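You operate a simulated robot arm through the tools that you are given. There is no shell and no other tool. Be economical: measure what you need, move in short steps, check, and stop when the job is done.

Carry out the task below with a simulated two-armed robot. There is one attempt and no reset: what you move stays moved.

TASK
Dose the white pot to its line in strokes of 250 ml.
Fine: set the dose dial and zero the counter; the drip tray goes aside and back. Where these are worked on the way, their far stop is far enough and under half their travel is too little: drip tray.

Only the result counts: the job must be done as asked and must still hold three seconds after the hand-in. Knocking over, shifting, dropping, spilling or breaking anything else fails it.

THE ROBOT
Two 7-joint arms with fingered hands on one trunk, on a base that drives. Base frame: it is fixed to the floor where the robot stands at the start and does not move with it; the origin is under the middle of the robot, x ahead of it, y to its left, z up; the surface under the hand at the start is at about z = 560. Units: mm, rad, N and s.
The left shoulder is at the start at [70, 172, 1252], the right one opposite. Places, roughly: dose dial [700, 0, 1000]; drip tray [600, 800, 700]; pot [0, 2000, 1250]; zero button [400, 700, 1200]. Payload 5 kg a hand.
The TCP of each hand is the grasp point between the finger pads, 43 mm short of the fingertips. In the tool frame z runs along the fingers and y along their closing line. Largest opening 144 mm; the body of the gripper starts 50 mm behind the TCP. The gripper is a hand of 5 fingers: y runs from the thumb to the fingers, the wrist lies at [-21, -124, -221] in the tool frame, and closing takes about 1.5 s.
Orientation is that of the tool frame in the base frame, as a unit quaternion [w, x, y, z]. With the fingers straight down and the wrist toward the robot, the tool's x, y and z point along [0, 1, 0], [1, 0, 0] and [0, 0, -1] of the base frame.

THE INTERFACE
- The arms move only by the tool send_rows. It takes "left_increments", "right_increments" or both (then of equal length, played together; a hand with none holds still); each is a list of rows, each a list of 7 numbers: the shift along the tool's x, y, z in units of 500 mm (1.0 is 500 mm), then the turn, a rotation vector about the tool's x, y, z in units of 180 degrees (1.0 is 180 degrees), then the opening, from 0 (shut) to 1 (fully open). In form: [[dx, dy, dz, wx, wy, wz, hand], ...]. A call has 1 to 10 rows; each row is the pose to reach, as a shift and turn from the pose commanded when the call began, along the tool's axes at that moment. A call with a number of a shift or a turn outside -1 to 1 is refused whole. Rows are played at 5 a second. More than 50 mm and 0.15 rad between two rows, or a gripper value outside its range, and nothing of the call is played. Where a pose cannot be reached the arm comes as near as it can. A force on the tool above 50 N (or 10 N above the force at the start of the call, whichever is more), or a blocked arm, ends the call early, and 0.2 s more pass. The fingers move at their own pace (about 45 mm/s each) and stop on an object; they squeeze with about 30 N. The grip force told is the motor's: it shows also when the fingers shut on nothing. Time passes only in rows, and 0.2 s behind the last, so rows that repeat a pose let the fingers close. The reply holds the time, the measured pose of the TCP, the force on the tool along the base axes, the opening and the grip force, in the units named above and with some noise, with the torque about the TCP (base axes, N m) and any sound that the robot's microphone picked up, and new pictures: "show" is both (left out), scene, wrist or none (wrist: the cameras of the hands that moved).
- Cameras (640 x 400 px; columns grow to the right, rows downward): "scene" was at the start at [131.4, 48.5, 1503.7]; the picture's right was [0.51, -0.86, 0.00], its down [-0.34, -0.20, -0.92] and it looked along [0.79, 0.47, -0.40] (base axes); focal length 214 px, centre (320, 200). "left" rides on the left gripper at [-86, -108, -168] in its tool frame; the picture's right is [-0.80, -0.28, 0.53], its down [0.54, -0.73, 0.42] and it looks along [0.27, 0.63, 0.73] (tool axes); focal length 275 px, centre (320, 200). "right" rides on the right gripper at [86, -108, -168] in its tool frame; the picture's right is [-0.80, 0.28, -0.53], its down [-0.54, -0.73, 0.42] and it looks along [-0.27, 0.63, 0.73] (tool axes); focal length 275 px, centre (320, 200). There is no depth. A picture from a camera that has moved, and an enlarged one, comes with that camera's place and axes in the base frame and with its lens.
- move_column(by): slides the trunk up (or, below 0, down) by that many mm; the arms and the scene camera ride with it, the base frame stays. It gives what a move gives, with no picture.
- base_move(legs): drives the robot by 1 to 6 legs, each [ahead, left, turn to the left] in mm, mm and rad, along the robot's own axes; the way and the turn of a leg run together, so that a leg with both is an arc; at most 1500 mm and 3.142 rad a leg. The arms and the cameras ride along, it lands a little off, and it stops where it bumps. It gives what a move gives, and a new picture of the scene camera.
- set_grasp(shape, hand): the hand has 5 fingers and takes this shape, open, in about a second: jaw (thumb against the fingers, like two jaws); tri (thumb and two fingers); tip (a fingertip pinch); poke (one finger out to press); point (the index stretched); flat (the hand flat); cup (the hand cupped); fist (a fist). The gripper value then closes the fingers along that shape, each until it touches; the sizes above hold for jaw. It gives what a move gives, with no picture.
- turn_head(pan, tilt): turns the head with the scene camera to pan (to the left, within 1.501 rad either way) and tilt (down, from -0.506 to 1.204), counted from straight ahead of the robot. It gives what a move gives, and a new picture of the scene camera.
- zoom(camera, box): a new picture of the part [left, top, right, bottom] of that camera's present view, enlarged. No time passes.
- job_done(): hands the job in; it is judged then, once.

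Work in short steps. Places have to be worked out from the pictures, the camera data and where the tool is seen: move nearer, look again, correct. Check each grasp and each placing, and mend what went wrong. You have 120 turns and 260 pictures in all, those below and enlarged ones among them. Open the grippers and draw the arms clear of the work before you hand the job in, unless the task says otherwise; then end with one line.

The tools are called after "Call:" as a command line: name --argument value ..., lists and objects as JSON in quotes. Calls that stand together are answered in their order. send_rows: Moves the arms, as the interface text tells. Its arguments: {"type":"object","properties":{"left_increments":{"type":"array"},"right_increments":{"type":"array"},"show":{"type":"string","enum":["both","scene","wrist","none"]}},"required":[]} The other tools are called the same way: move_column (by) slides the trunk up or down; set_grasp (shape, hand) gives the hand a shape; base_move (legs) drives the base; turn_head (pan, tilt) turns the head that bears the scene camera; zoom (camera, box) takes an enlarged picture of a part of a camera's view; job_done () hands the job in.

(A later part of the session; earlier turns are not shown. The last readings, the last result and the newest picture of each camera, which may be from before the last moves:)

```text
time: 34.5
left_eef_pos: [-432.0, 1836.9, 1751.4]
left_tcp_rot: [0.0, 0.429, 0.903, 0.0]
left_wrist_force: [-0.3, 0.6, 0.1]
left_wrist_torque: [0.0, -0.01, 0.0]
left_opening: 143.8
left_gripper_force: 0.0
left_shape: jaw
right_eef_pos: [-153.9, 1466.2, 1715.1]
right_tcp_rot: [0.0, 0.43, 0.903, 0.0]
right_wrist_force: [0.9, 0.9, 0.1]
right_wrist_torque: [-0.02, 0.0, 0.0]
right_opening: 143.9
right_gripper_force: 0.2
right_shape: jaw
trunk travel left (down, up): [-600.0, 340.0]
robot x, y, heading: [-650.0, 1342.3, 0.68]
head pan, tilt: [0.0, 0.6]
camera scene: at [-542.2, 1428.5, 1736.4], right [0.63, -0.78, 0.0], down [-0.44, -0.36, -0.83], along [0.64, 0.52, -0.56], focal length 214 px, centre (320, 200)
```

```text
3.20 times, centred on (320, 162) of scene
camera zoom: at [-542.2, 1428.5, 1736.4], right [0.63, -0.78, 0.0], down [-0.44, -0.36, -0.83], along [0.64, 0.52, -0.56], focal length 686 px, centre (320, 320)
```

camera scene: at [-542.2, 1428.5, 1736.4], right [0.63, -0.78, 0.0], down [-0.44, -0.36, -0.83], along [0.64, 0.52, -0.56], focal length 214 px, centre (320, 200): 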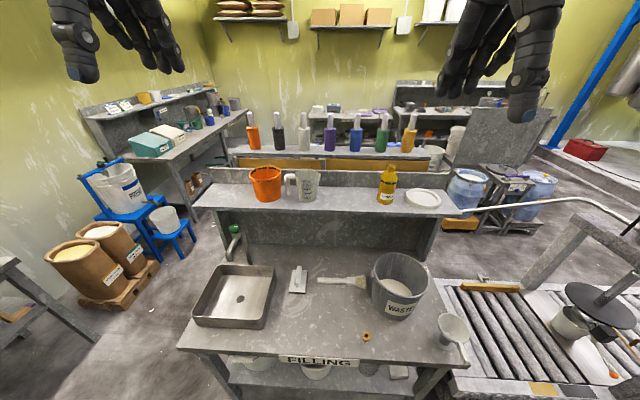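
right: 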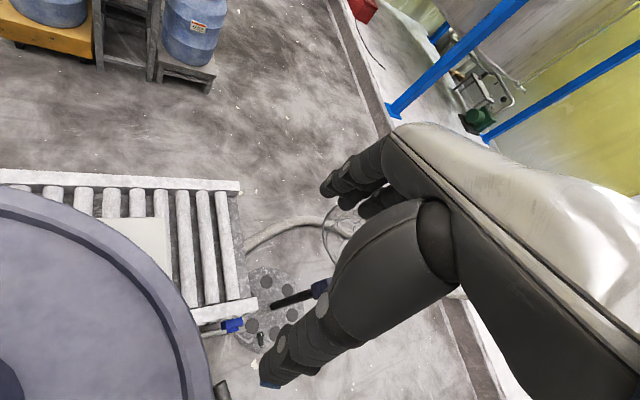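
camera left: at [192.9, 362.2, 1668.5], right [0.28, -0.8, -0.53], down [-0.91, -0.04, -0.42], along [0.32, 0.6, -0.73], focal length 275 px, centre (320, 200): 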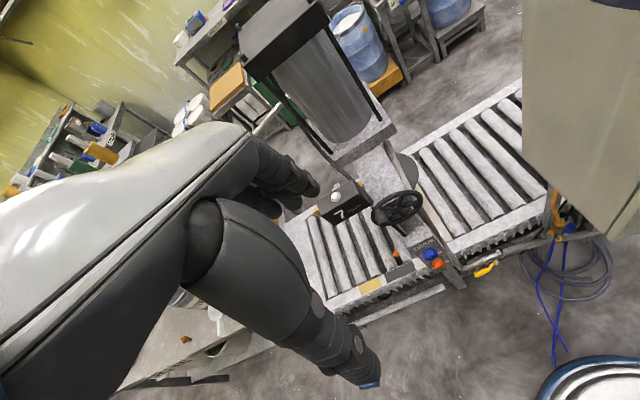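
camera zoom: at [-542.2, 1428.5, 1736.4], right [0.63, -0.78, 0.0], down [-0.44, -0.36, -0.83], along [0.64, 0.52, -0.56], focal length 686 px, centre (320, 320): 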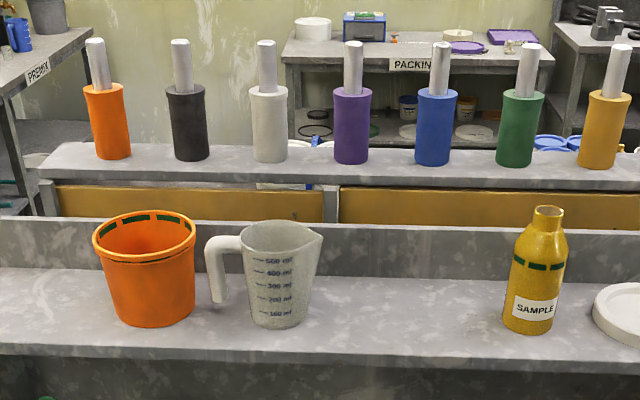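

Call:
turn_head --pan -0.75 --tilt 0.6

Call:
zoom --camera "scene" --box '[290, 90, 510, 240]'

```text
time: 35.6
left_eef_pos: [-431.8, 1836.4, 1750.1]
left_tcp_rot: [0.0, 0.43, 0.903, 0.001]
left_wrist_force: [0.4, -0.2, -0.5]
left_wrist_torque: [0.04, -0.01, 0.01]
left_opening: 144.0
left_gripper_force: 0.0
left_shape: jaw
right_eef_pos: [-154.3, 1466.0, 1714.4]
right_tcp_rot: [0.0, 0.43, 0.903, 0.001]
right_wrist_force: [0.4, 1.1, 0.0]
right_wrist_torque: [0.03, 0.01, -0.01]
right_opening: 143.7
right_gripper_force: 0.0
right_shape: jaw
trunk travel left (down, up): [-600.0, 340.0]
robot x, y, heading: [-654.6, 1338.3, 0.683]
head pan, tilt: [-0.75, 0.6]
camera scene: at [-522.8, 1366.7, 1736.4], right [-0.07, -1.0, 0.0], down [-0.56, 0.04, -0.82], along [0.82, -0.06, -0.57], focal length 214 px, centre (320, 200)
```

scene: 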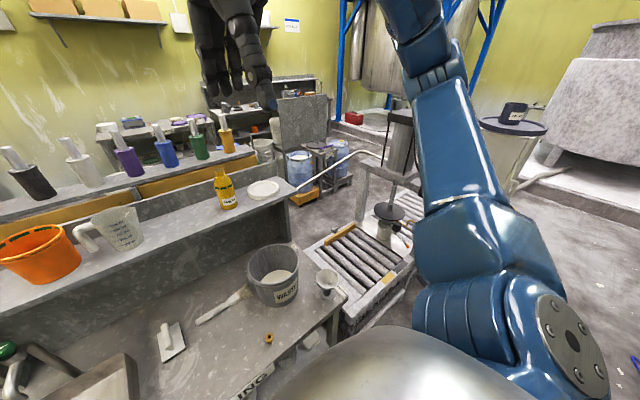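

```text
2.67 times, centred on (400, 165) of scene
camera zoom: at [-522.8, 1366.7, 1736.4], right [-0.07, -1.0, 0.0], down [-0.56, 0.04, -0.82], along [0.82, -0.06, -0.57], focal length 572 px, centre (107, 293)
```

zoom: 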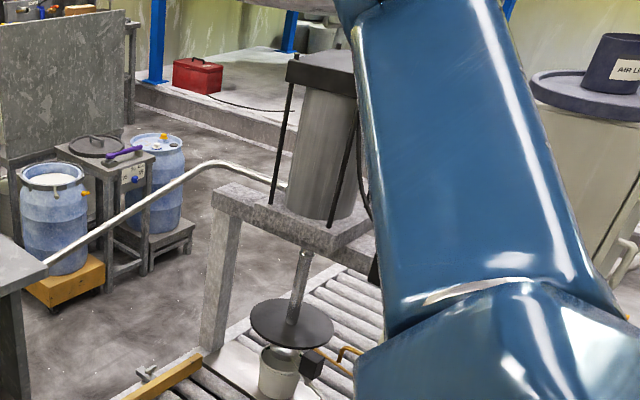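

Call:
zoom --camera "scene" --box '[0, 190, 160, 290]'

Call:
turn_head --pan -0.5 --tilt 1.0

```text
4.00 times, centred on (80, 240) of scene
camera zoom: at [-522.8, 1366.7, 1736.4], right [-0.07, -1.0, 0.0], down [-0.56, 0.04, -0.82], along [0.82, -0.06, -0.57], focal length 858 px, centre (1280, 40)
```

zoom: 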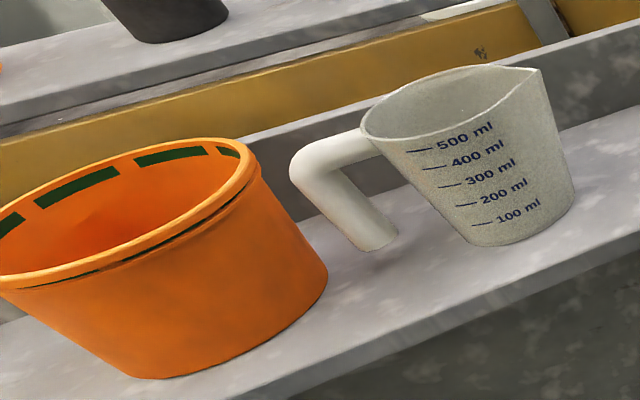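

```text
time: 36.5
left_eef_pos: [-432.5, 1837.2, 1750.8]
left_tcp_rot: [0.0, 0.43, 0.903, 0.0]
left_wrist_force: [-0.2, 0.0, -0.2]
left_wrist_torque: [0.01, 0.0, 0.0]
left_opening: 143.9
left_gripper_force: 0.0
left_shape: jaw
right_eef_pos: [-154.0, 1465.9, 1716.2]
right_tcp_rot: [0.0, 0.43, 0.903, 0.0]
right_wrist_force: [-0.5, -0.2, 0.0]
right_wrist_torque: [-0.01, -0.03, 0.01]
right_opening: 143.8
right_gripper_force: 0.1
right_shape: jaw
trunk travel left (down, up): [-600.0, 340.0]
robot x, y, heading: [-650.1, 1341.6, 0.688]
head pan, tilt: [-0.499, 1.0]
camera scene: at [-542.4, 1385.4, 1704.4], right [0.18, -0.98, 0.0], down [-0.83, -0.15, -0.54], along [0.53, 0.1, -0.84], focal length 214 px, centre (320, 200)
```

scene: 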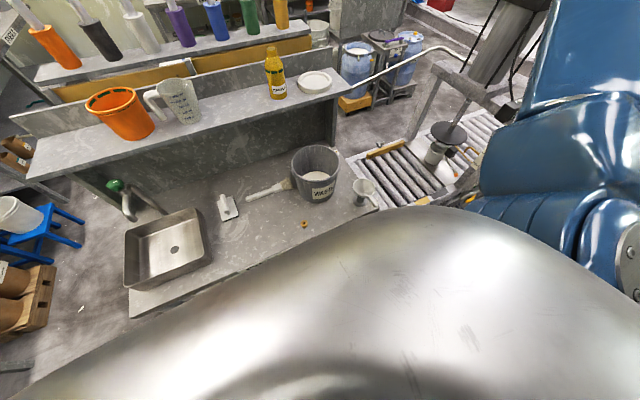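

I need to see the fill station properly before deciding which pot is meant. I back off, drive back right toward the machine and lower the column.

Call:
base_move --legs '[[-350, 0, 0], [0, -950, 0]]'

Call:
turn_head --pan -0.4 --tilt 0.7

Call:
zoom --camera "scene" --box '[300, 100, 460, 260]'

```text
time: 43.4
left_eef_pos: [-108.5, 876.2, 1750.4]
left_tcp_rot: [0.001, 0.43, 0.903, 0.0]
left_wrist_force: [-0.8, -0.4, -0.2]
left_wrist_torque: [-0.03, -0.02, 0.02]
left_opening: 143.6
left_gripper_force: 0.0
left_shape: jaw
right_eef_pos: [170.8, 504.1, 1713.8]
right_tcp_rot: [0.001, 0.43, 0.903, -0.002]
right_wrist_force: [0.2, -0.3, 0.1]
right_wrist_torque: [-0.02, -0.05, 0.02]
right_opening: 143.7
right_gripper_force: 0.1
right_shape: jaw
trunk travel left (down, up): [-600.0, 340.0]
robot x, y, heading: [-324.2, 375.0, 0.679]
head pan, tilt: [-0.499, 1.0]
camera scene: at [-217.8, 424.3, 1704.4], right [0.18, -0.98, 0.0], down [-0.83, -0.15, -0.54], along [0.53, 0.1, -0.84], focal length 214 px, centre (320, 200)
```

scene: 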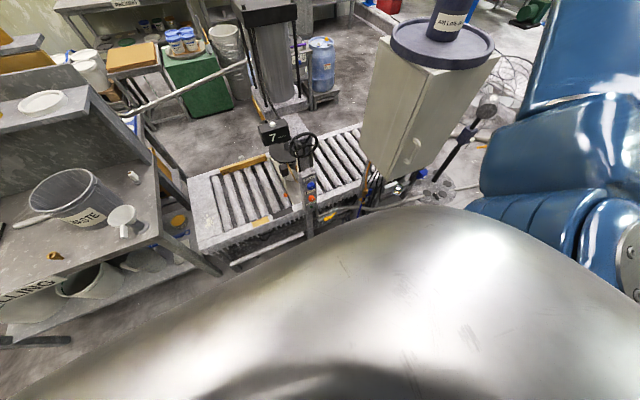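

```text
time: 44.2
left_eef_pos: [-107.3, 875.0, 1750.8]
left_tcp_rot: [0.0, 0.43, 0.903, 0.0]
left_wrist_force: [0.0, -0.8, 1.1]
left_wrist_torque: [0.03, -0.02, 0.01]
left_opening: 143.8
left_gripper_force: 0.1
left_shape: jaw
right_eef_pos: [171.3, 503.8, 1715.0]
right_tcp_rot: [0.001, 0.43, 0.903, 0.0]
right_wrist_force: [-1.2, 0.1, -0.5]
right_wrist_torque: [0.03, -0.02, 0.0]
right_opening: 143.8
right_gripper_force: 0.1
right_shape: jaw
trunk travel left (down, up): [-600.0, 340.0]
robot x, y, heading: [-322.8, 376.5, 0.679]
head pan, tilt: [-0.4, 0.7]
camera scene: at [-203.7, 434.1, 1727.7], right [0.28, -0.96, 0.0], down [-0.62, -0.18, -0.76], along [0.73, 0.21, -0.64], focal length 214 px, centre (320, 200)
```

scene: 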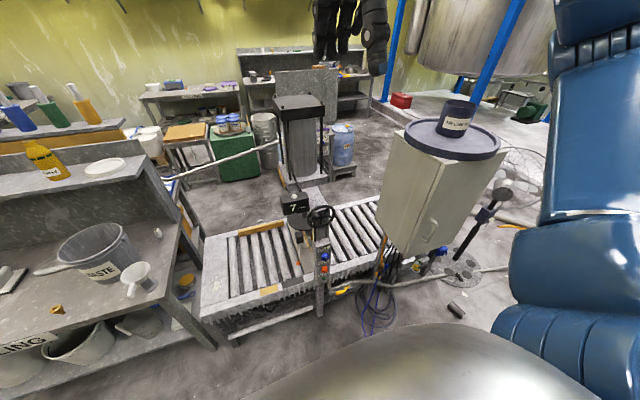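

```text
2.50 times, centred on (380, 180) of scene
camera zoom: at [-203.7, 434.1, 1727.7], right [0.28, -0.96, 0.0], down [-0.62, -0.18, -0.76], along [0.73, 0.21, -0.64], focal length 536 px, centre (170, 250)
```

zoom: 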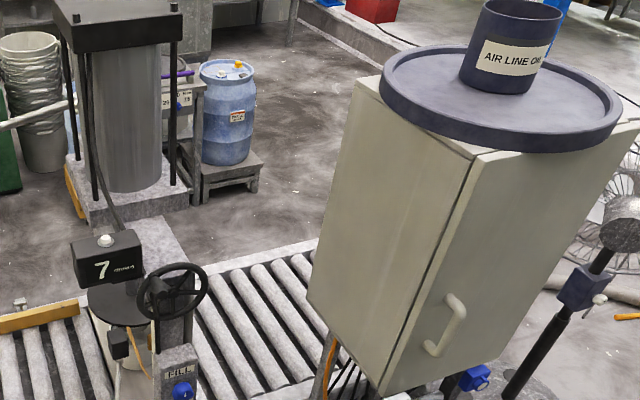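

Call:
move_column --by -450

Call:
turn_head --pan -0.45 --tilt 0.5

Call:
zoom --camera "scene" --box '[250, 100, 410, 240]'

```text
refused: -450 is not a number from -400 to 400
```

```text
time: 44.9
left_eef_pos: [-106.5, 875.0, 1752.1]
left_tcp_rot: [0.001, 0.43, 0.903, 0.0]
left_wrist_force: [0.0, 0.2, -0.4]
left_wrist_torque: [0.02, 0.0, 0.0]
left_opening: 143.7
left_gripper_force: 0.1
left_shape: jaw
right_eef_pos: [171.6, 504.4, 1715.0]
right_tcp_rot: [0.001, 0.429, 0.903, 0.0]
right_wrist_force: [0.3, 0.4, -0.2]
right_wrist_torque: [0.0, 0.0, -0.02]
right_opening: 143.7
right_gripper_force: 0.0
right_shape: jaw
trunk travel left (down, up): [-600.0, 340.0]
robot x, y, heading: [-325.3, 377.2, 0.685]
head pan, tilt: [-0.45, 0.499]
camera scene: at [-196.6, 431.2, 1745.4], right [0.23, -0.97, 0.0], down [-0.47, -0.11, -0.88], along [0.85, 0.2, -0.48], focal length 214 px, centre (320, 200)
```

scene: 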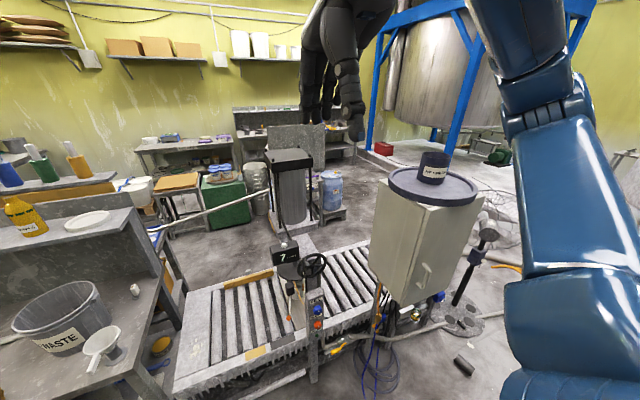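

```text
2.86 times, centred on (330, 170) of scene
camera zoom: at [-196.6, 431.2, 1745.4], right [0.23, -0.97, 0.0], down [-0.47, -0.11, -0.88], along [0.85, 0.2, -0.48], focal length 613 px, centre (291, 286)
```

zoom: 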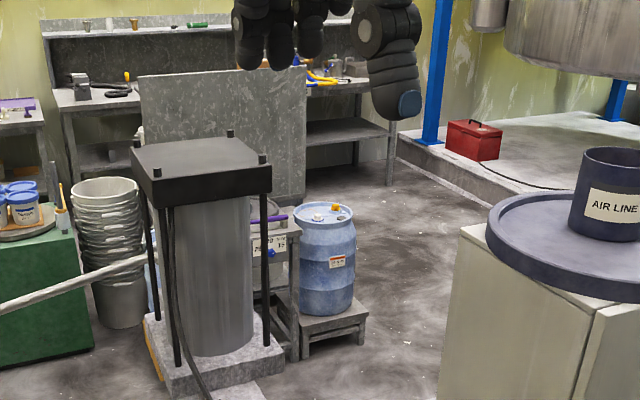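

Call:
move_column --by -400

Call:
turn_head --pan -0.4 --tilt 0.4

Call:
zoom --camera "scene" --box '[240, 150, 400, 310]'

```text
time: 48.7
left_eef_pos: [-106.5, 875.2, 1350.6]
left_tcp_rot: [0.0, 0.429, 0.903, 0.0]
left_wrist_force: [0.0, -0.3, -0.3]
left_wrist_torque: [0.02, 0.02, 0.02]
left_opening: 143.9
left_gripper_force: 0.1
left_shape: jaw
right_eef_pos: [170.7, 503.3, 1313.4]
right_tcp_rot: [0.0, 0.43, 0.903, 0.0]
right_wrist_force: [0.0, 0.2, -0.9]
right_wrist_torque: [0.02, 0.02, 0.01]
right_opening: 144.1
right_gripper_force: 0.0
right_shape: jaw
trunk travel left (down, up): [-200.0, 740.0]
robot x, y, heading: [-327.4, 377.8, 0.687]
head pan, tilt: [-0.45, 0.499]
```

```text
time: 49.4
left_eef_pos: [-106.7, 874.4, 1350.3]
left_tcp_rot: [0.0, 0.43, 0.903, 0.0]
left_wrist_force: [-0.2, -0.6, 0.5]
left_wrist_torque: [0.0, -0.03, 0.04]
left_opening: 144.0
left_gripper_force: 0.1
left_shape: jaw
right_eef_pos: [171.7, 503.4, 1315.4]
right_tcp_rot: [0.0, 0.429, 0.903, -0.001]
right_wrist_force: [-0.6, -0.1, 0.0]
right_wrist_torque: [0.02, 0.01, 0.02]
right_opening: 144.0
right_gripper_force: 0.0
right_shape: jaw
trunk travel left (down, up): [-200.0, 740.0]
robot x, y, heading: [-322.4, 381.9, 0.68]
head pan, tilt: [-0.4, 0.4]
camera scene: at [-196.3, 436.1, 1354.6], right [0.28, -0.96, 0.0], down [-0.37, -0.11, -0.92], along [0.88, 0.26, -0.39], focal length 214 px, centre (320, 200)
```

scene: 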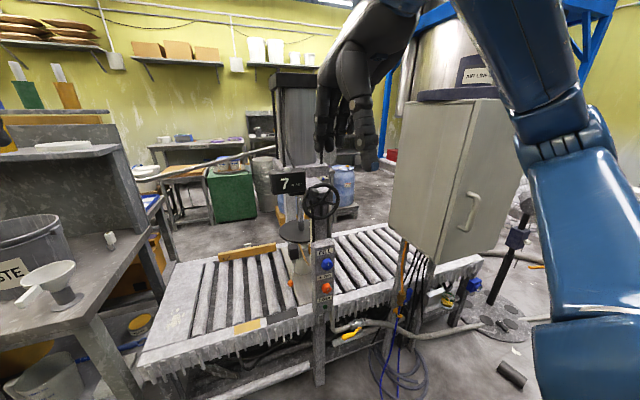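

```text
2.50 times, centred on (320, 230) of scene
camera zoom: at [-196.3, 436.1, 1354.6], right [0.28, -0.96, 0.0], down [-0.37, -0.11, -0.92], along [0.88, 0.26, -0.39], focal length 536 px, centre (320, 125)
```

zoom: 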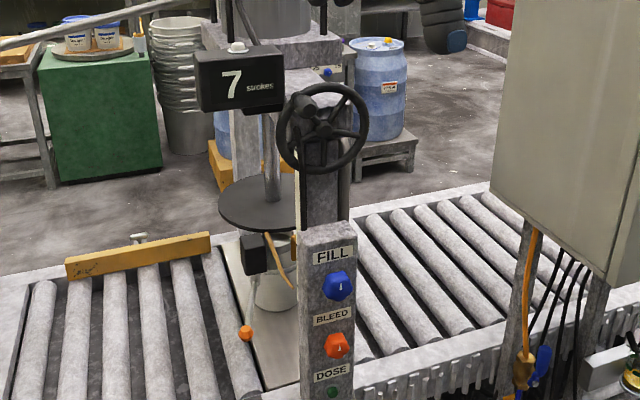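

Call:
send_rows --right_increments '[[-0.08, -0.05, 0, 0, 0, 0, 1], [-0.16, -0.1, 0, 0, 0, 0, 1], [-0.24, -0.15, 0, 0, 0, 0, 1], [-0.32, -0.2, 0, 0, 0, 0, 1]]' --show "none"

Call:
base_move --legs '[[230, -100, 0]]'

Call:
turn_head --pan -0.35 --tilt 0.7

Call:
zoom --camera "scene" --box '[240, 120, 400, 260]'

```text
time: 50.4
left_eef_pos: [-107.4, 871.8, 1353.6]
left_tcp_rot: [0.001, 0.43, 0.903, 0.002]
left_wrist_force: [0.9, -0.6, -0.4]
left_wrist_torque: [0.11, -0.03, 0.0]
left_opening: 143.6
left_gripper_force: 0.0
left_shape: jaw
right_eef_pos: [194.5, 313.5, 1313.8]
right_tcp_rot: [-0.001, 0.429, 0.903, 0.001]
right_wrist_force: [-0.1, -0.8, -0.2]
right_wrist_torque: [0.07, 0.0, 0.02]
right_opening: 143.8
right_gripper_force: 0.0
right_shape: jaw
trunk travel left (down, up): [-200.0, 740.0]
robot x, y, heading: [-325.4, 376.0, 0.681]
head pan, tilt: [-0.4, 0.4]
```

```text
time: 52.2
left_eef_pos: [135.6, 942.1, 1351.6]
left_tcp_rot: [-0.001, 0.431, 0.902, 0.0]
left_wrist_force: [-0.6, 0.5, 0.0]
left_wrist_torque: [-0.01, 0.0, 0.01]
left_opening: 143.8
left_gripper_force: 0.0
left_shape: jaw
right_eef_pos: [437.2, 382.8, 1313.5]
right_tcp_rot: [0.001, 0.431, 0.903, 0.0]
right_wrist_force: [0.9, 0.0, -0.1]
right_wrist_torque: [0.01, 0.02, 0.0]
right_opening: 143.8
right_gripper_force: 0.0
right_shape: jaw
trunk travel left (down, up): [-200.0, 740.0]
robot x, y, heading: [-83.6, 443.6, 0.681]
head pan, tilt: [-0.4, 0.4]
camera scene: at [46.2, 503.4, 1354.7], right [0.28, -0.96, 0.0], down [-0.37, -0.11, -0.92], along [0.89, 0.25, -0.39], focal length 214 px, centre (320, 200)
```

scene: 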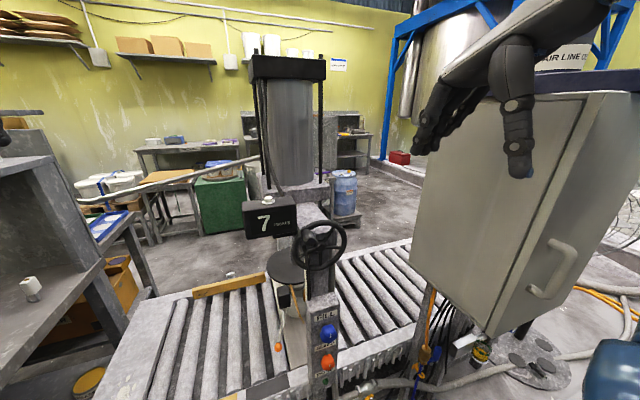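

```text
time: 53.0
left_eef_pos: [137.1, 941.6, 1351.2]
left_tcp_rot: [0.0, 0.431, 0.902, -0.001]
left_wrist_force: [-0.2, 0.3, 0.2]
left_wrist_torque: [-0.01, -0.01, 0.01]
left_opening: 143.8
left_gripper_force: 0.1
left_shape: jaw
right_eef_pos: [437.1, 382.4, 1313.2]
right_tcp_rot: [0.001, 0.43, 0.903, 0.001]
right_wrist_force: [-0.7, -0.4, -0.7]
right_wrist_torque: [-0.01, -0.02, 0.02]
right_opening: 144.0
right_gripper_force: 0.0
right_shape: jaw
trunk travel left (down, up): [-200.0, 740.0]
robot x, y, heading: [-82.6, 444.5, 0.678]
head pan, tilt: [-0.351, 0.7]
camera scene: at [37.6, 505.1, 1327.8], right [0.32, -0.95, 0.0], down [-0.61, -0.21, -0.77], along [0.72, 0.25, -0.64], focal length 214 px, centre (320, 200)
```

scene: 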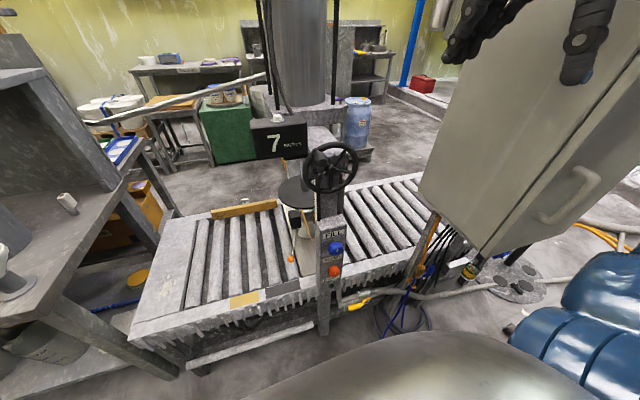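

```text
2.86 times, centred on (320, 190) of scene
camera zoom: at [37.6, 505.1, 1327.8], right [0.32, -0.95, 0.0], down [-0.61, -0.21, -0.77], along [0.72, 0.25, -0.64], focal length 613 px, centre (320, 229)
```

zoom: 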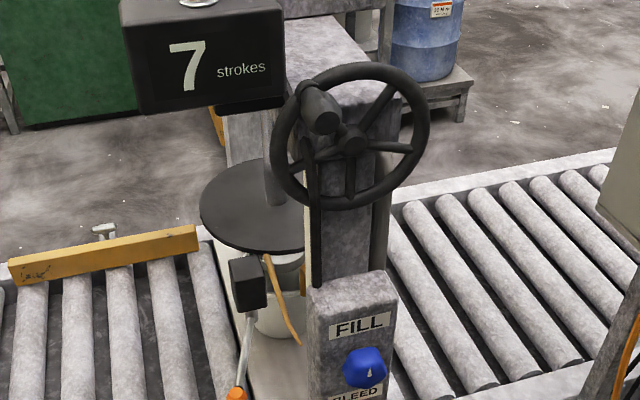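

I bring the left hand camera to look at the fill station from its left side.

Call:
send_rows --left_increments '[[-0.046, 0.029, 0.078, 0, 0, 0.0405, 1], [-0.093, 0.058, 0.156, 0, 0, 0.081, 1], [-0.139, 0.087, 0.234, 0, 0, 0.1215, 1], [-0.186, 0.116, 0.312, 0, 0, 0.162, 1], [-0.232, 0.145, 0.39, 0, 0, 0.2025, 1], [-0.278, 0.174, 0.468, 0, 0, 0.243, 1], [-0.325, 0.203, 0.546, 0, 0, 0.2835, 1], [-0.371, 0.232, 0.624, 0, 0, 0.324, 1], [-0.418, 0.261, 0.702, 0, 0, 0.3645, 1], [-0.464, 0.29, 0.78, 0, 0, 0.405, 1]]' --show "both"

```text
time: 55.2
left_eef_pos: [397.1, 853.3, 959.0]
left_tcp_rot: [0.0, 0.883, 0.469, -0.001]
left_wrist_force: [0.3, 0.6, 0.0]
left_wrist_torque: [-0.04, 0.03, 0.01]
left_opening: 143.7
left_gripper_force: 0.1
left_shape: jaw
right_eef_pos: [439.0, 384.4, 1312.5]
right_tcp_rot: [-0.001, 0.431, 0.902, -0.002]
right_wrist_force: [1.1, 0.1, 0.1]
right_wrist_torque: [-0.04, 0.07, 0.02]
right_opening: 143.7
right_gripper_force: 0.1
right_shape: jaw
trunk travel left (down, up): [-200.0, 740.0]
robot x, y, heading: [-86.2, 446.3, 0.685]
head pan, tilt: [-0.351, 0.7]
camera scene: at [40.1, 506.4, 1327.5], right [0.32, -0.95, 0.0], down [-0.61, -0.21, -0.76], along [0.72, 0.25, -0.65], focal length 214 px, centre (320, 200)
camera left: at [260.3, 843.4, 1126.8], right [-0.68, -0.5, -0.53], down [-0.3, 0.86, -0.42], along [0.67, -0.13, -0.73], focal length 275 px, centre (320, 200)
```

scene: 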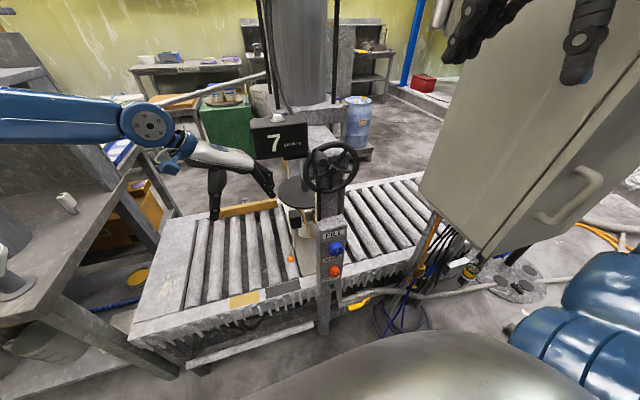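
left: 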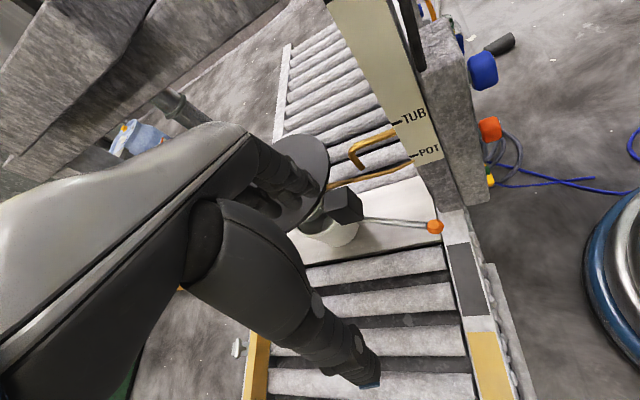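

Call:
zoom --camera "left" --box '[270, 40, 510, 270]'

```text
1.74 times, centred on (390, 155) of left
camera zoom: at [260.3, 843.4, 1126.8], right [-0.68, -0.5, -0.53], down [-0.3, 0.86, -0.42], along [0.67, -0.13, -0.73], focal length 479 px, centre (198, 278)
```

zoom: 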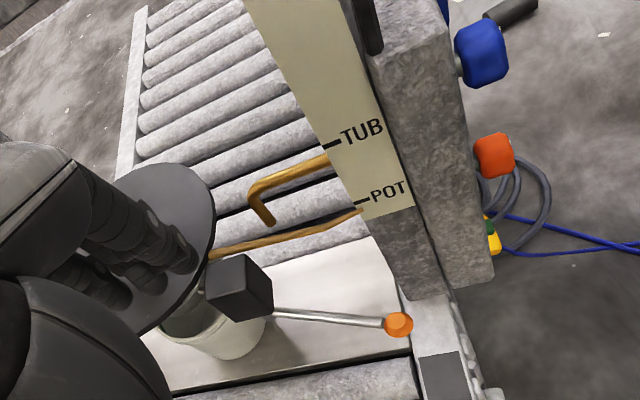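

Call:
send_rows --left_increments '[[0, 0, 0.03, -0.025, 0.011, -0.035, 1], [0, 0, 0.06, -0.051, 0.022, -0.07, 1], [0, 0, 0.09, -0.076, 0.033, -0.104, 1], [0, 0, 0.12, -0.102, 0.044, -0.139, 1], [0, 0, 0.12, -0.102, 0.044, -0.139, 1]]' --show "wrist"

Call:
zoom --camera "left" --box '[300, 60, 540, 260]'

```text
time: 56.4
left_eef_pos: [394.9, 851.9, 900.8]
left_tcp_rot: [0.107, 0.747, 0.642, 0.135]
left_wrist_force: [0.1, 0.6, 0.3]
left_wrist_torque: [0.0, 0.03, -0.03]
left_opening: 144.1
left_gripper_force: 0.0
left_shape: jaw
right_eef_pos: [437.0, 382.4, 1313.1]
right_tcp_rot: [0.001, 0.431, 0.902, 0.0]
right_wrist_force: [0.3, -0.2, -0.3]
right_wrist_torque: [0.03, 0.01, -0.01]
right_opening: 144.1
right_gripper_force: 0.0
right_shape: jaw
trunk travel left (down, up): [-200.0, 740.0]
robot x, y, heading: [-81.2, 444.4, 0.679]
head pan, tilt: [-0.351, 0.7]
camera left: at [227.1, 781.7, 1017.2], right [-0.19, -0.74, -0.65], down [-0.46, 0.65, -0.61], along [0.87, 0.18, -0.46], focal length 275 px, centre (320, 200)
```

left: 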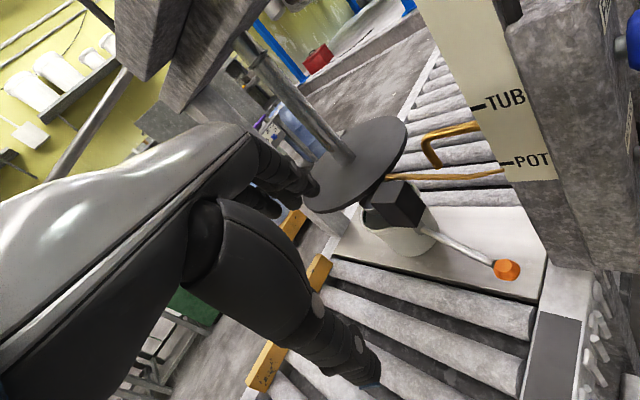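

```text
2.00 times, centred on (420, 160) of left
camera zoom: at [227.1, 781.7, 1017.2], right [-0.19, -0.74, -0.65], down [-0.46, 0.65, -0.61], along [0.87, 0.18, -0.46], focal length 551 px, centre (120, 280)
```

zoom: 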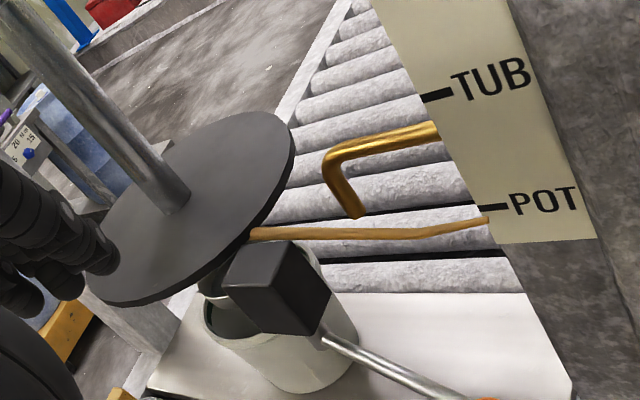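

The white pot with a green line inside stands right under the head (≈(650,800,620)), pointer at POT. The lever with the orange knob and black block under the disc seems to be the drip tray; I look lower.

Call:
send_rows --left_increments '[[0.022, -0.057, 0.073, 0, 0, 0, 1], [0.044, -0.114, 0.146, 0, 0, 0, 1], [0.066, -0.172, 0.22, 0, 0, 0, 1], [0.066, -0.172, 0.22, 0, 0, 0, 1]]' --show "wrist"

Call:
zoom --camera "left" --box '[330, 30, 490, 190]'

```text
time: 57.4
left_eef_pos: [356.2, 899.9, 770.9]
left_tcp_rot: [0.107, 0.747, 0.642, 0.135]
left_wrist_force: [-0.3, -0.5, 0.0]
left_wrist_torque: [0.0, -0.02, 0.03]
left_opening: 144.0
left_gripper_force: 0.1
left_shape: jaw
right_eef_pos: [435.9, 381.8, 1314.4]
right_tcp_rot: [0.0, 0.43, 0.903, 0.0]
right_wrist_force: [-0.6, -0.4, 0.2]
right_wrist_torque: [0.03, -0.05, 0.0]
right_opening: 143.6
right_gripper_force: 0.1
right_shape: jaw
trunk travel left (down, up): [-200.0, 740.0]
robot x, y, heading: [-80.2, 449.2, 0.677]
head pan, tilt: [-0.351, 0.7]
camera left: at [188.5, 829.8, 886.7], right [-0.19, -0.74, -0.65], down [-0.46, 0.65, -0.61], along [0.87, 0.18, -0.46], focal length 275 px, centre (320, 200)
```

left: 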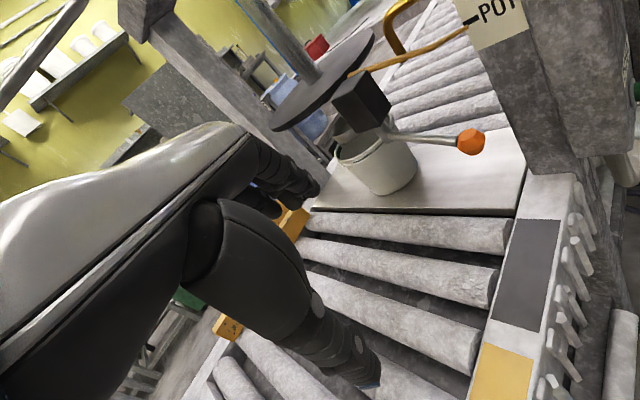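

```text
2.50 times, centred on (410, 110) of left
camera zoom: at [188.5, 829.8, 886.7], right [-0.19, -0.74, -0.65], down [-0.46, 0.65, -0.61], along [0.87, 0.18, -0.46], focal length 688 px, centre (95, 425)
```

zoom: 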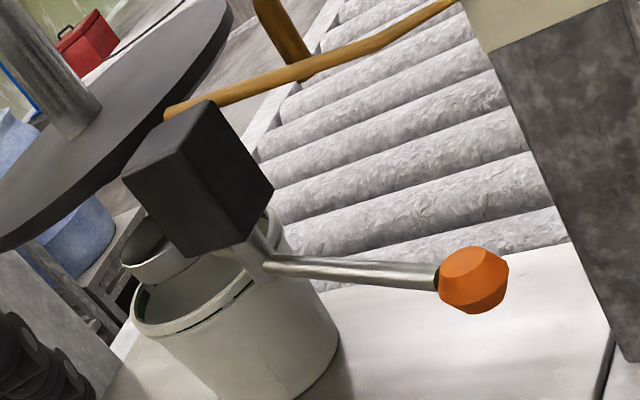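

The tray is a small cup on a pivot with the orange lever. By triangulation the cabinet is nearer: front from (459,231) to (575,-10), z 895–1395, so the dial is likely on or in its right side. I retract the left arm and go round to look.

Call:
send_rows --left_increments '[[-0.037, -0.012, -0.083, 0, 0, 0, 1], [-0.074, -0.025, -0.166, 0, 0, 0, 1], [-0.111, -0.037, -0.249, 0, 0, 0, 1], [-0.148, -0.05, -0.331, 0, 0, 0, 1], [-0.186, -0.061, -0.414, 0, 0, 0, 1], [-0.223, -0.074, -0.497, 0, 0, 0, 1], [-0.26, -0.086, -0.58, 0, 0, 0, 1]]' --show "none"

Call:
base_move --legs '[[-350, 0, 0], [0, -850, 0]]'

Call:
turn_head --pan 0.0 --tilt 0.3

```text
time: 59.0
left_eef_pos: [277.3, 819.0, 1051.4]
left_tcp_rot: [0.106, 0.748, 0.641, 0.134]
left_wrist_force: [-0.8, -0.7, -0.3]
left_wrist_torque: [0.09, -0.04, 0.06]
left_opening: 144.4
left_gripper_force: 0.0
left_shape: jaw
left hand out of reach, approached as far as the arm can: row 4, 5, 6, 7
right_eef_pos: [435.7, 378.9, 1312.9]
right_tcp_rot: [0.0, 0.431, 0.902, 0.002]
right_wrist_force: [-0.6, -1.2, 0.6]
right_wrist_torque: [0.19, -0.04, 0.0]
right_opening: 143.7
right_gripper_force: 0.0
right_shape: jaw
trunk travel left (down, up): [-200.0, 740.0]
robot x, y, heading: [-85.4, 445.9, 0.681]
head pan, tilt: [-0.351, 0.7]
```

```text
time: 64.1
left_eef_pos: [391.3, 136.7, 1049.3]
left_tcp_rot: [0.104, 0.737, 0.654, 0.137]
left_wrist_force: [-23.4, 28.8, 0.1]
left_wrist_torque: [-0.76, -0.6, 3.19]
left_opening: 143.8
left_gripper_force: 0.2
left_shape: jaw
right_eef_pos: [548.5, -313.6, 1314.8]
right_tcp_rot: [0.0, 0.428, 0.904, 0.0]
right_wrist_force: [0.4, -1.6, -0.7]
right_wrist_torque: [0.2, 0.06, 0.04]
right_opening: 143.7
right_gripper_force: 0.0
right_shape: jaw
trunk travel left (down, up): [-200.0, 740.0]
robot x, y, heading: [29.7, -246.3, 0.683]
head pan, tilt: [-0.351, 0.7]
stopped in leg 2: the force on the tool passed its limit at 103 N (the readings are from after the stop); the commanded pose is now the measured one
camera scene: at [149.8, -191.7, 1327.8], right [0.33, -0.94, 0.0], down [-0.61, -0.21, -0.77], along [0.72, 0.25, -0.64], focal length 214 px, centre (320, 200)
```

scene: 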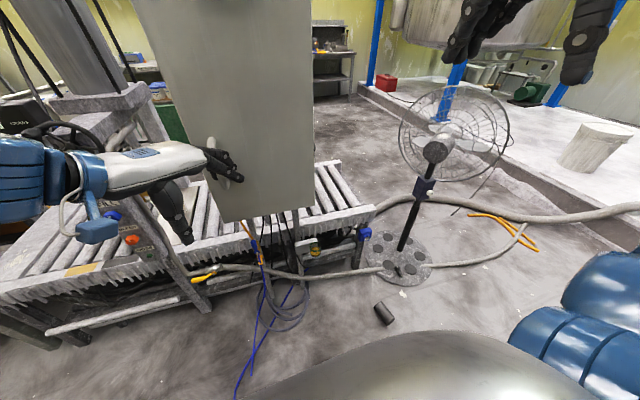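

```text
time: 65.0
left_eef_pos: [390.2, 137.5, 1049.4]
left_tcp_rot: [0.107, 0.74, 0.65, 0.136]
left_wrist_force: [-26.5, 31.5, 2.1]
left_wrist_torque: [-0.69, -0.9, 3.61]
left_opening: 143.8
left_gripper_force: 0.0
left_shape: jaw
right_eef_pos: [547.8, -307.9, 1313.3]
right_tcp_rot: [0.002, 0.429, 0.903, -0.001]
right_wrist_force: [-0.1, -0.9, 1.0]
right_wrist_torque: [0.01, 0.03, 0.04]
right_opening: 143.8
right_gripper_force: 0.1
right_shape: jaw
trunk travel left (down, up): [-200.0, 740.0]
robot x, y, heading: [29.3, -247.7, 0.68]
head pan, tilt: [0.0, 0.3]
camera scene: at [140.4, -155.6, 1363.8], right [0.63, -0.78, 0.0], down [-0.23, -0.19, -0.96], along [0.74, 0.6, -0.3], focal length 214 px, centre (320, 200)
```

scene: 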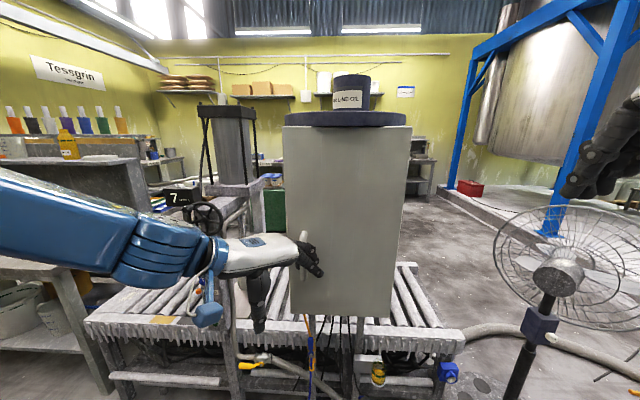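

The left hand caught on the door handle. I reverse the last motion a little to release it, checking force.

Call:
base_move --legs '[[0, 80, 0]]'

Call:
zoom --camera "scene" --box '[220, 60, 460, 340]'

```text
time: 66.1
left_eef_pos: [343.3, 193.4, 1050.2]
left_tcp_rot: [0.104, 0.741, 0.649, 0.137]
left_wrist_force: [-0.5, -0.5, -0.5]
left_wrist_torque: [0.01, 0.04, 0.01]
left_opening: 144.2
left_gripper_force: 0.1
left_shape: jaw
right_eef_pos: [501.2, -251.6, 1314.1]
right_tcp_rot: [0.001, 0.429, 0.903, 0.002]
right_wrist_force: [-0.7, -0.4, -0.2]
right_wrist_torque: [0.03, -0.06, -0.03]
right_opening: 144.1
right_gripper_force: 0.0
right_shape: jaw
trunk travel left (down, up): [-200.0, 740.0]
robot x, y, heading: [-16.5, -192.2, 0.686]
head pan, tilt: [0.0, 0.3]
camera scene: at [93.9, -99.2, 1364.0], right [0.63, -0.78, 0.0], down [-0.23, -0.19, -0.96], along [0.74, 0.6, -0.3], focal length 214 px, centre (320, 200)
```

scene: 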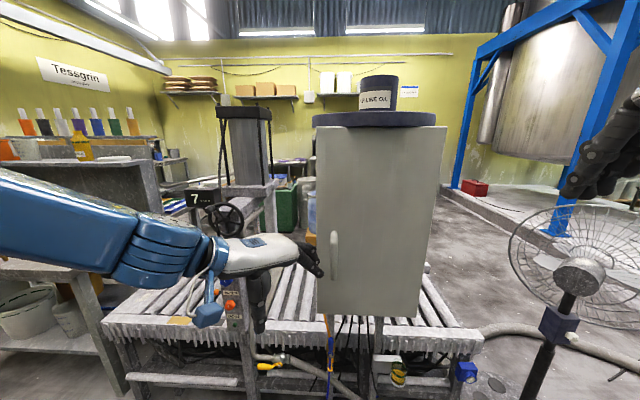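

```text
1.43 times, centred on (340, 200) of scene
camera zoom: at [93.9, -99.2, 1364.0], right [0.63, -0.78, 0.0], down [-0.23, -0.19, -0.96], along [0.74, 0.6, -0.3], focal length 306 px, centre (291, 200)
```

zoom: 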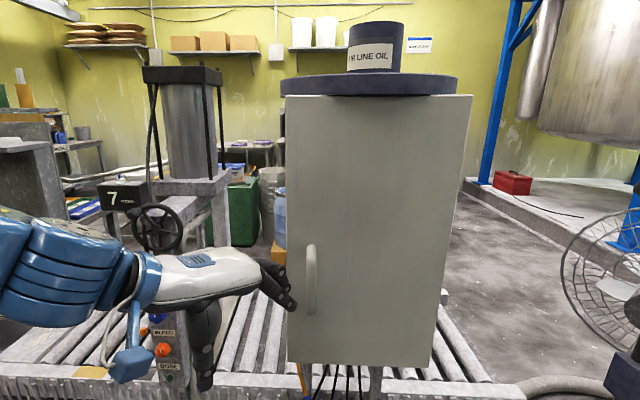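

Released. A small something protrudes at the cabinet's right side; zoom, and pull the left arm back.

Call:
zoom --camera "scene" --box '[390, 230, 470, 290]'

Call:
send_rows --left_increments '[[0.05, -0.08, 0, 0, 0, 0, 1], [0.1, -0.16, 0, 0, 0, 0, 1], [0.15, -0.24, 0, 0, 0, 0, 1], [0.2, -0.32, 0, 0, 0, 0, 1]]' --show "scene"

```text
6.67 times, centred on (430, 260) of scene
camera zoom: at [93.9, -99.2, 1364.0], right [0.63, -0.78, 0.0], down [-0.23, -0.19, -0.96], along [0.74, 0.6, -0.3], focal length 1430 px, centre (-413, -200)
```

zoom: 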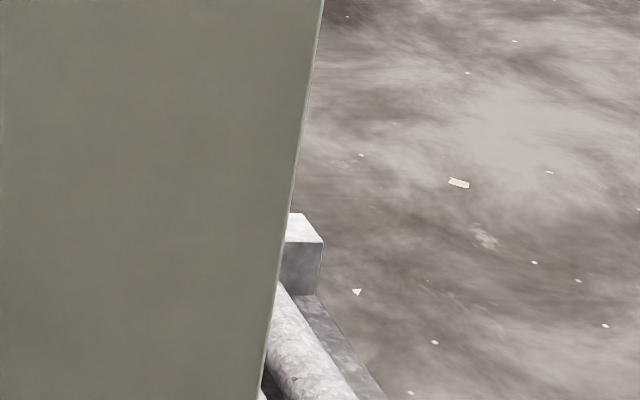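

```text
time: 67.1
left_eef_pos: [209.2, 325.0, 1005.5]
left_tcp_rot: [0.106, 0.742, 0.648, 0.135]
left_wrist_force: [-1.0, -0.3, -0.1]
left_wrist_torque: [0.02, -0.05, 0.02]
left_opening: 143.9
left_gripper_force: 0.1
left_shape: jaw
left hand out of reach, approached as far as the arm can: row 1, 2, 3, 4
right_eef_pos: [499.3, -250.0, 1313.9]
right_tcp_rot: [0.002, 0.429, 0.903, 0.0]
right_wrist_force: [-0.5, -0.4, -0.2]
right_wrist_torque: [0.01, -0.05, 0.03]
right_opening: 143.8
right_gripper_force: 0.1
right_shape: jaw
trunk travel left (down, up): [-200.0, 740.0]
robot x, y, heading: [-20.0, -186.3, 0.683]
head pan, tilt: [0.0, 0.3]
camera scene: at [92.3, -98.2, 1364.1], right [0.63, -0.78, 0.0], down [-0.23, -0.19, -0.96], along [0.74, 0.6, -0.29], focal length 214 px, centre (320, 200)
```

scene: 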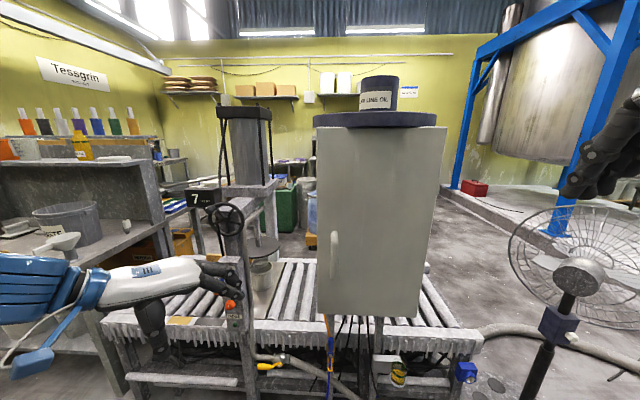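

The whole front is a door (hinge on the right, handle bar at ≈(474,168), z 1010–1140). I position the base square in front (heading 0.45), a bit back.

Call:
base_move --legs '[[-110, -20, 0], [0, 0, -0.233]]'

Call:
zoom --camera "scene" --box '[220, 100, 460, 340]'

```text
time: 68.3
left_eef_pos: [153.4, 247.6, 1006.6]
left_tcp_rot: [0.107, 0.747, 0.643, 0.135]
left_wrist_force: [0.0, -0.7, 0.3]
left_wrist_torque: [0.06, -0.02, -0.02]
left_opening: 143.9
left_gripper_force: 0.0
left_shape: jaw
right_eef_pos: [436.8, -330.8, 1314.1]
right_tcp_rot: [0.003, 0.434, 0.901, 0.002]
right_wrist_force: [-0.7, 0.0, 0.3]
right_wrist_torque: [0.06, 0.02, 0.0]
right_opening: 144.0
right_gripper_force: 0.1
right_shape: jaw
trunk travel left (down, up): [-200.0, 740.0]
robot x, y, heading: [-80.3, -263.5, 0.675]
head pan, tilt: [0.0, 0.3]
stopped in leg 1: the robot was blocked; the commanded pose is now the measured one
camera scene: at [32.1, -172.8, 1364.2], right [0.62, -0.78, 0.0], down [-0.23, -0.18, -0.96], along [0.75, 0.59, -0.29], focal length 214 px, centre (320, 200)
```

scene: 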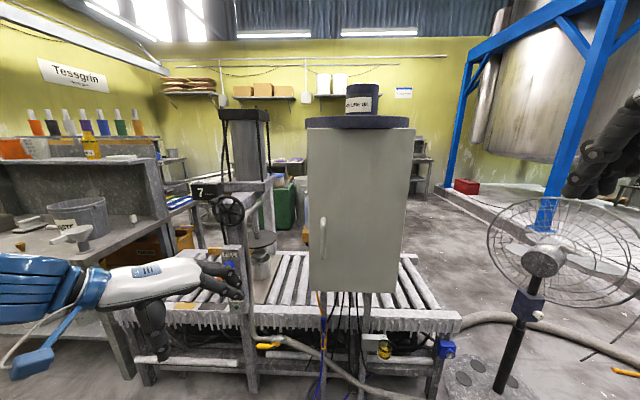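

```text
1.67 times, centred on (340, 220) of scene
camera zoom: at [32.1, -172.8, 1364.2], right [0.62, -0.78, 0.0], down [-0.23, -0.18, -0.96], along [0.75, 0.59, -0.29], focal length 358 px, centre (287, 167)
```

zoom: 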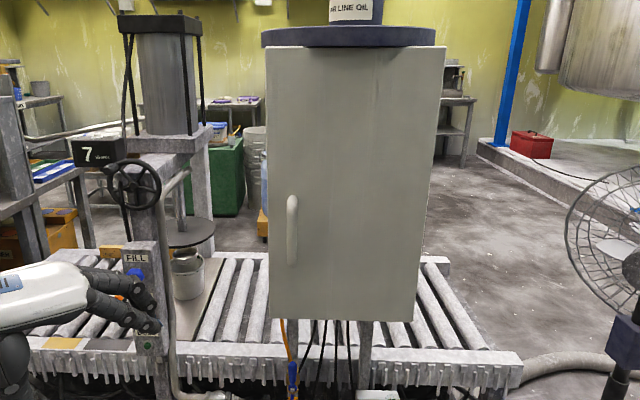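

Something behind blocked the base; I look to the right-rear and left-rear before turning.

Call:
turn_head --pan -1.5 --tilt 0.6

Call:
turn_head --pan 1.5 --tilt 0.6

```text
time: 69.9
left_eef_pos: [153.0, 250.2, 1004.1]
left_tcp_rot: [0.107, 0.746, 0.644, 0.135]
left_wrist_force: [0.3, 0.0, 0.3]
left_wrist_torque: [0.02, 0.01, -0.02]
left_opening: 144.0
left_gripper_force: 0.0
left_shape: jaw
right_eef_pos: [437.9, -330.5, 1313.3]
right_tcp_rot: [0.001, 0.435, 0.901, 0.002]
right_wrist_force: [-0.5, -0.4, 0.5]
right_wrist_torque: [-0.03, -0.01, 0.03]
right_opening: 144.1
right_gripper_force: 0.1
right_shape: jaw
trunk travel left (down, up): [-200.0, 740.0]
robot x, y, heading: [-83.3, -262.9, 0.674]
head pan, tilt: [-1.499, 0.6]
camera scene: at [19.6, -294.2, 1336.4], right [-0.74, -0.68, 0.0], down [-0.38, 0.42, -0.83], along [0.56, -0.61, -0.56], focal length 214 px, centre (320, 200)
```

scene: 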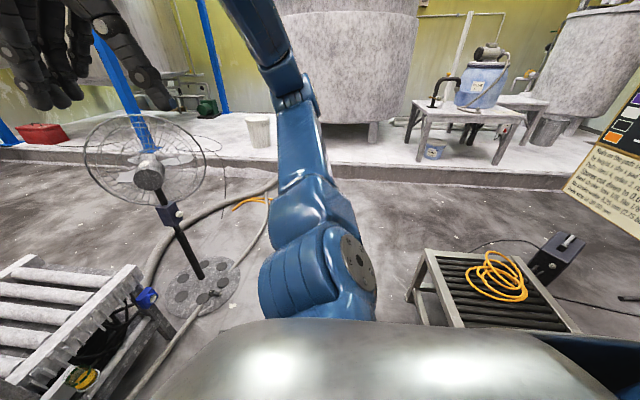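

```text
time: 72.5
left_eef_pos: [153.2, 251.1, 1004.7]
left_tcp_rot: [0.107, 0.746, 0.643, 0.134]
left_wrist_force: [0.3, 0.1, 0.2]
left_wrist_torque: [0.0, 0.04, -0.01]
left_opening: 144.0
left_gripper_force: 0.1
left_shape: jaw
right_eef_pos: [436.8, -330.4, 1313.7]
right_tcp_rot: [0.001, 0.434, 0.901, 0.001]
right_wrist_force: [-0.1, 0.6, 1.5]
right_wrist_torque: [-0.03, 0.0, 0.03]
right_opening: 144.1
right_gripper_force: 0.0
right_shape: jaw
trunk travel left (down, up): [-200.0, 740.0]
robot x, y, heading: [-83.1, -263.3, 0.671]
head pan, tilt: [1.499, 0.6]
camera scene: at [-90.3, -156.2, 1336.4], right [0.83, 0.56, 0.0], down [0.32, -0.47, -0.83], along [-0.46, 0.68, -0.56], focal length 214 px, centre (320, 200)
```

scene: 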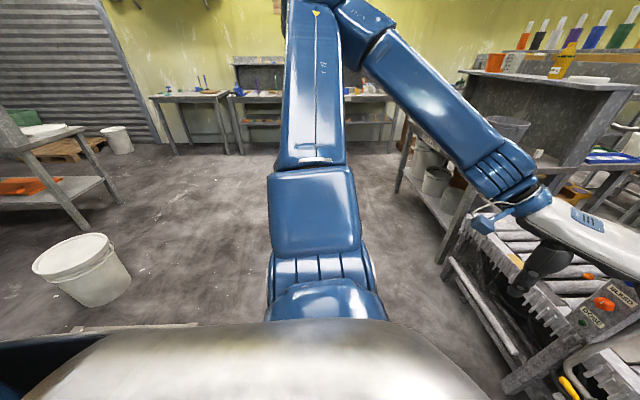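

Low furniture behind. I step 50 mm forward and then turn to 0.45.

Call:
base_move --legs '[[50, 0, 0], [0, 0, -0.22]]'

Call:
turn_head --pan 0.2 --tilt 0.4

```text
time: 74.2
left_eef_pos: [296.5, 219.2, 1004.3]
left_tcp_rot: [0.121, 0.811, 0.559, 0.122]
left_wrist_force: [0.8, 0.7, -0.3]
left_wrist_torque: [0.0, 0.01, -0.01]
left_opening: 144.1
left_gripper_force: 0.2
left_shape: jaw
right_eef_pos: [448.8, -410.0, 1315.2]
right_tcp_rot: [0.001, 0.531, 0.848, 0.001]
right_wrist_force: [0.1, 0.7, -0.3]
right_wrist_torque: [0.02, 0.02, 0.02]
right_opening: 144.1
right_gripper_force: 0.2
right_shape: jaw
trunk travel left (down, up): [-200.0, 740.0]
robot x, y, heading: [-38.7, -231.7, 0.451]
head pan, tilt: [1.499, 0.6]
camera scene: at [-29.0, -125.9, 1336.4], right [0.93, 0.37, 0.0], down [0.21, -0.52, -0.83], along [-0.31, 0.77, -0.56], focal length 214 px, centre (320, 200)
```

scene: 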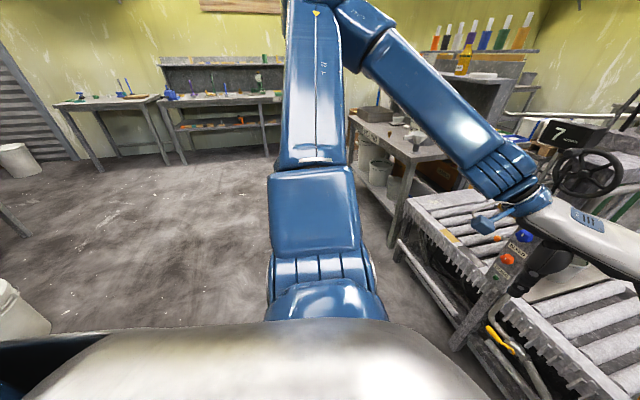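

```text
time: 75.7
left_eef_pos: [298.1, 219.2, 1005.5]
left_tcp_rot: [0.121, 0.811, 0.559, 0.122]
left_wrist_force: [-0.2, -0.5, 0.4]
left_wrist_torque: [0.02, 0.0, 0.0]
left_opening: 143.9
left_gripper_force: 0.0
left_shape: jaw
right_eef_pos: [450.7, -408.3, 1315.5]
right_tcp_rot: [0.001, 0.53, 0.848, 0.0]
right_wrist_force: [1.0, 0.8, 0.4]
right_wrist_torque: [0.0, -0.06, 0.01]
right_opening: 143.9
right_gripper_force: 0.1
right_shape: jaw
trunk travel left (down, up): [-200.0, 740.0]
robot x, y, heading: [-41.0, -229.1, 0.45]
head pan, tilt: [0.201, 0.4]
camera scene: at [77.4, -151.4, 1354.6], right [0.61, -0.79, 0.0], down [-0.31, -0.24, -0.92], along [0.73, 0.56, -0.39], focal length 214 px, centre (320, 200)
```

scene: 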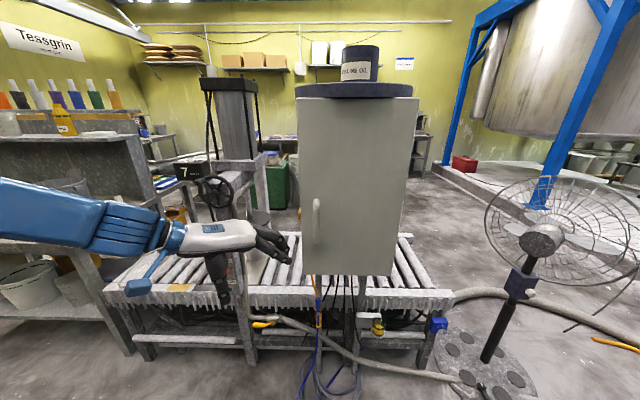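

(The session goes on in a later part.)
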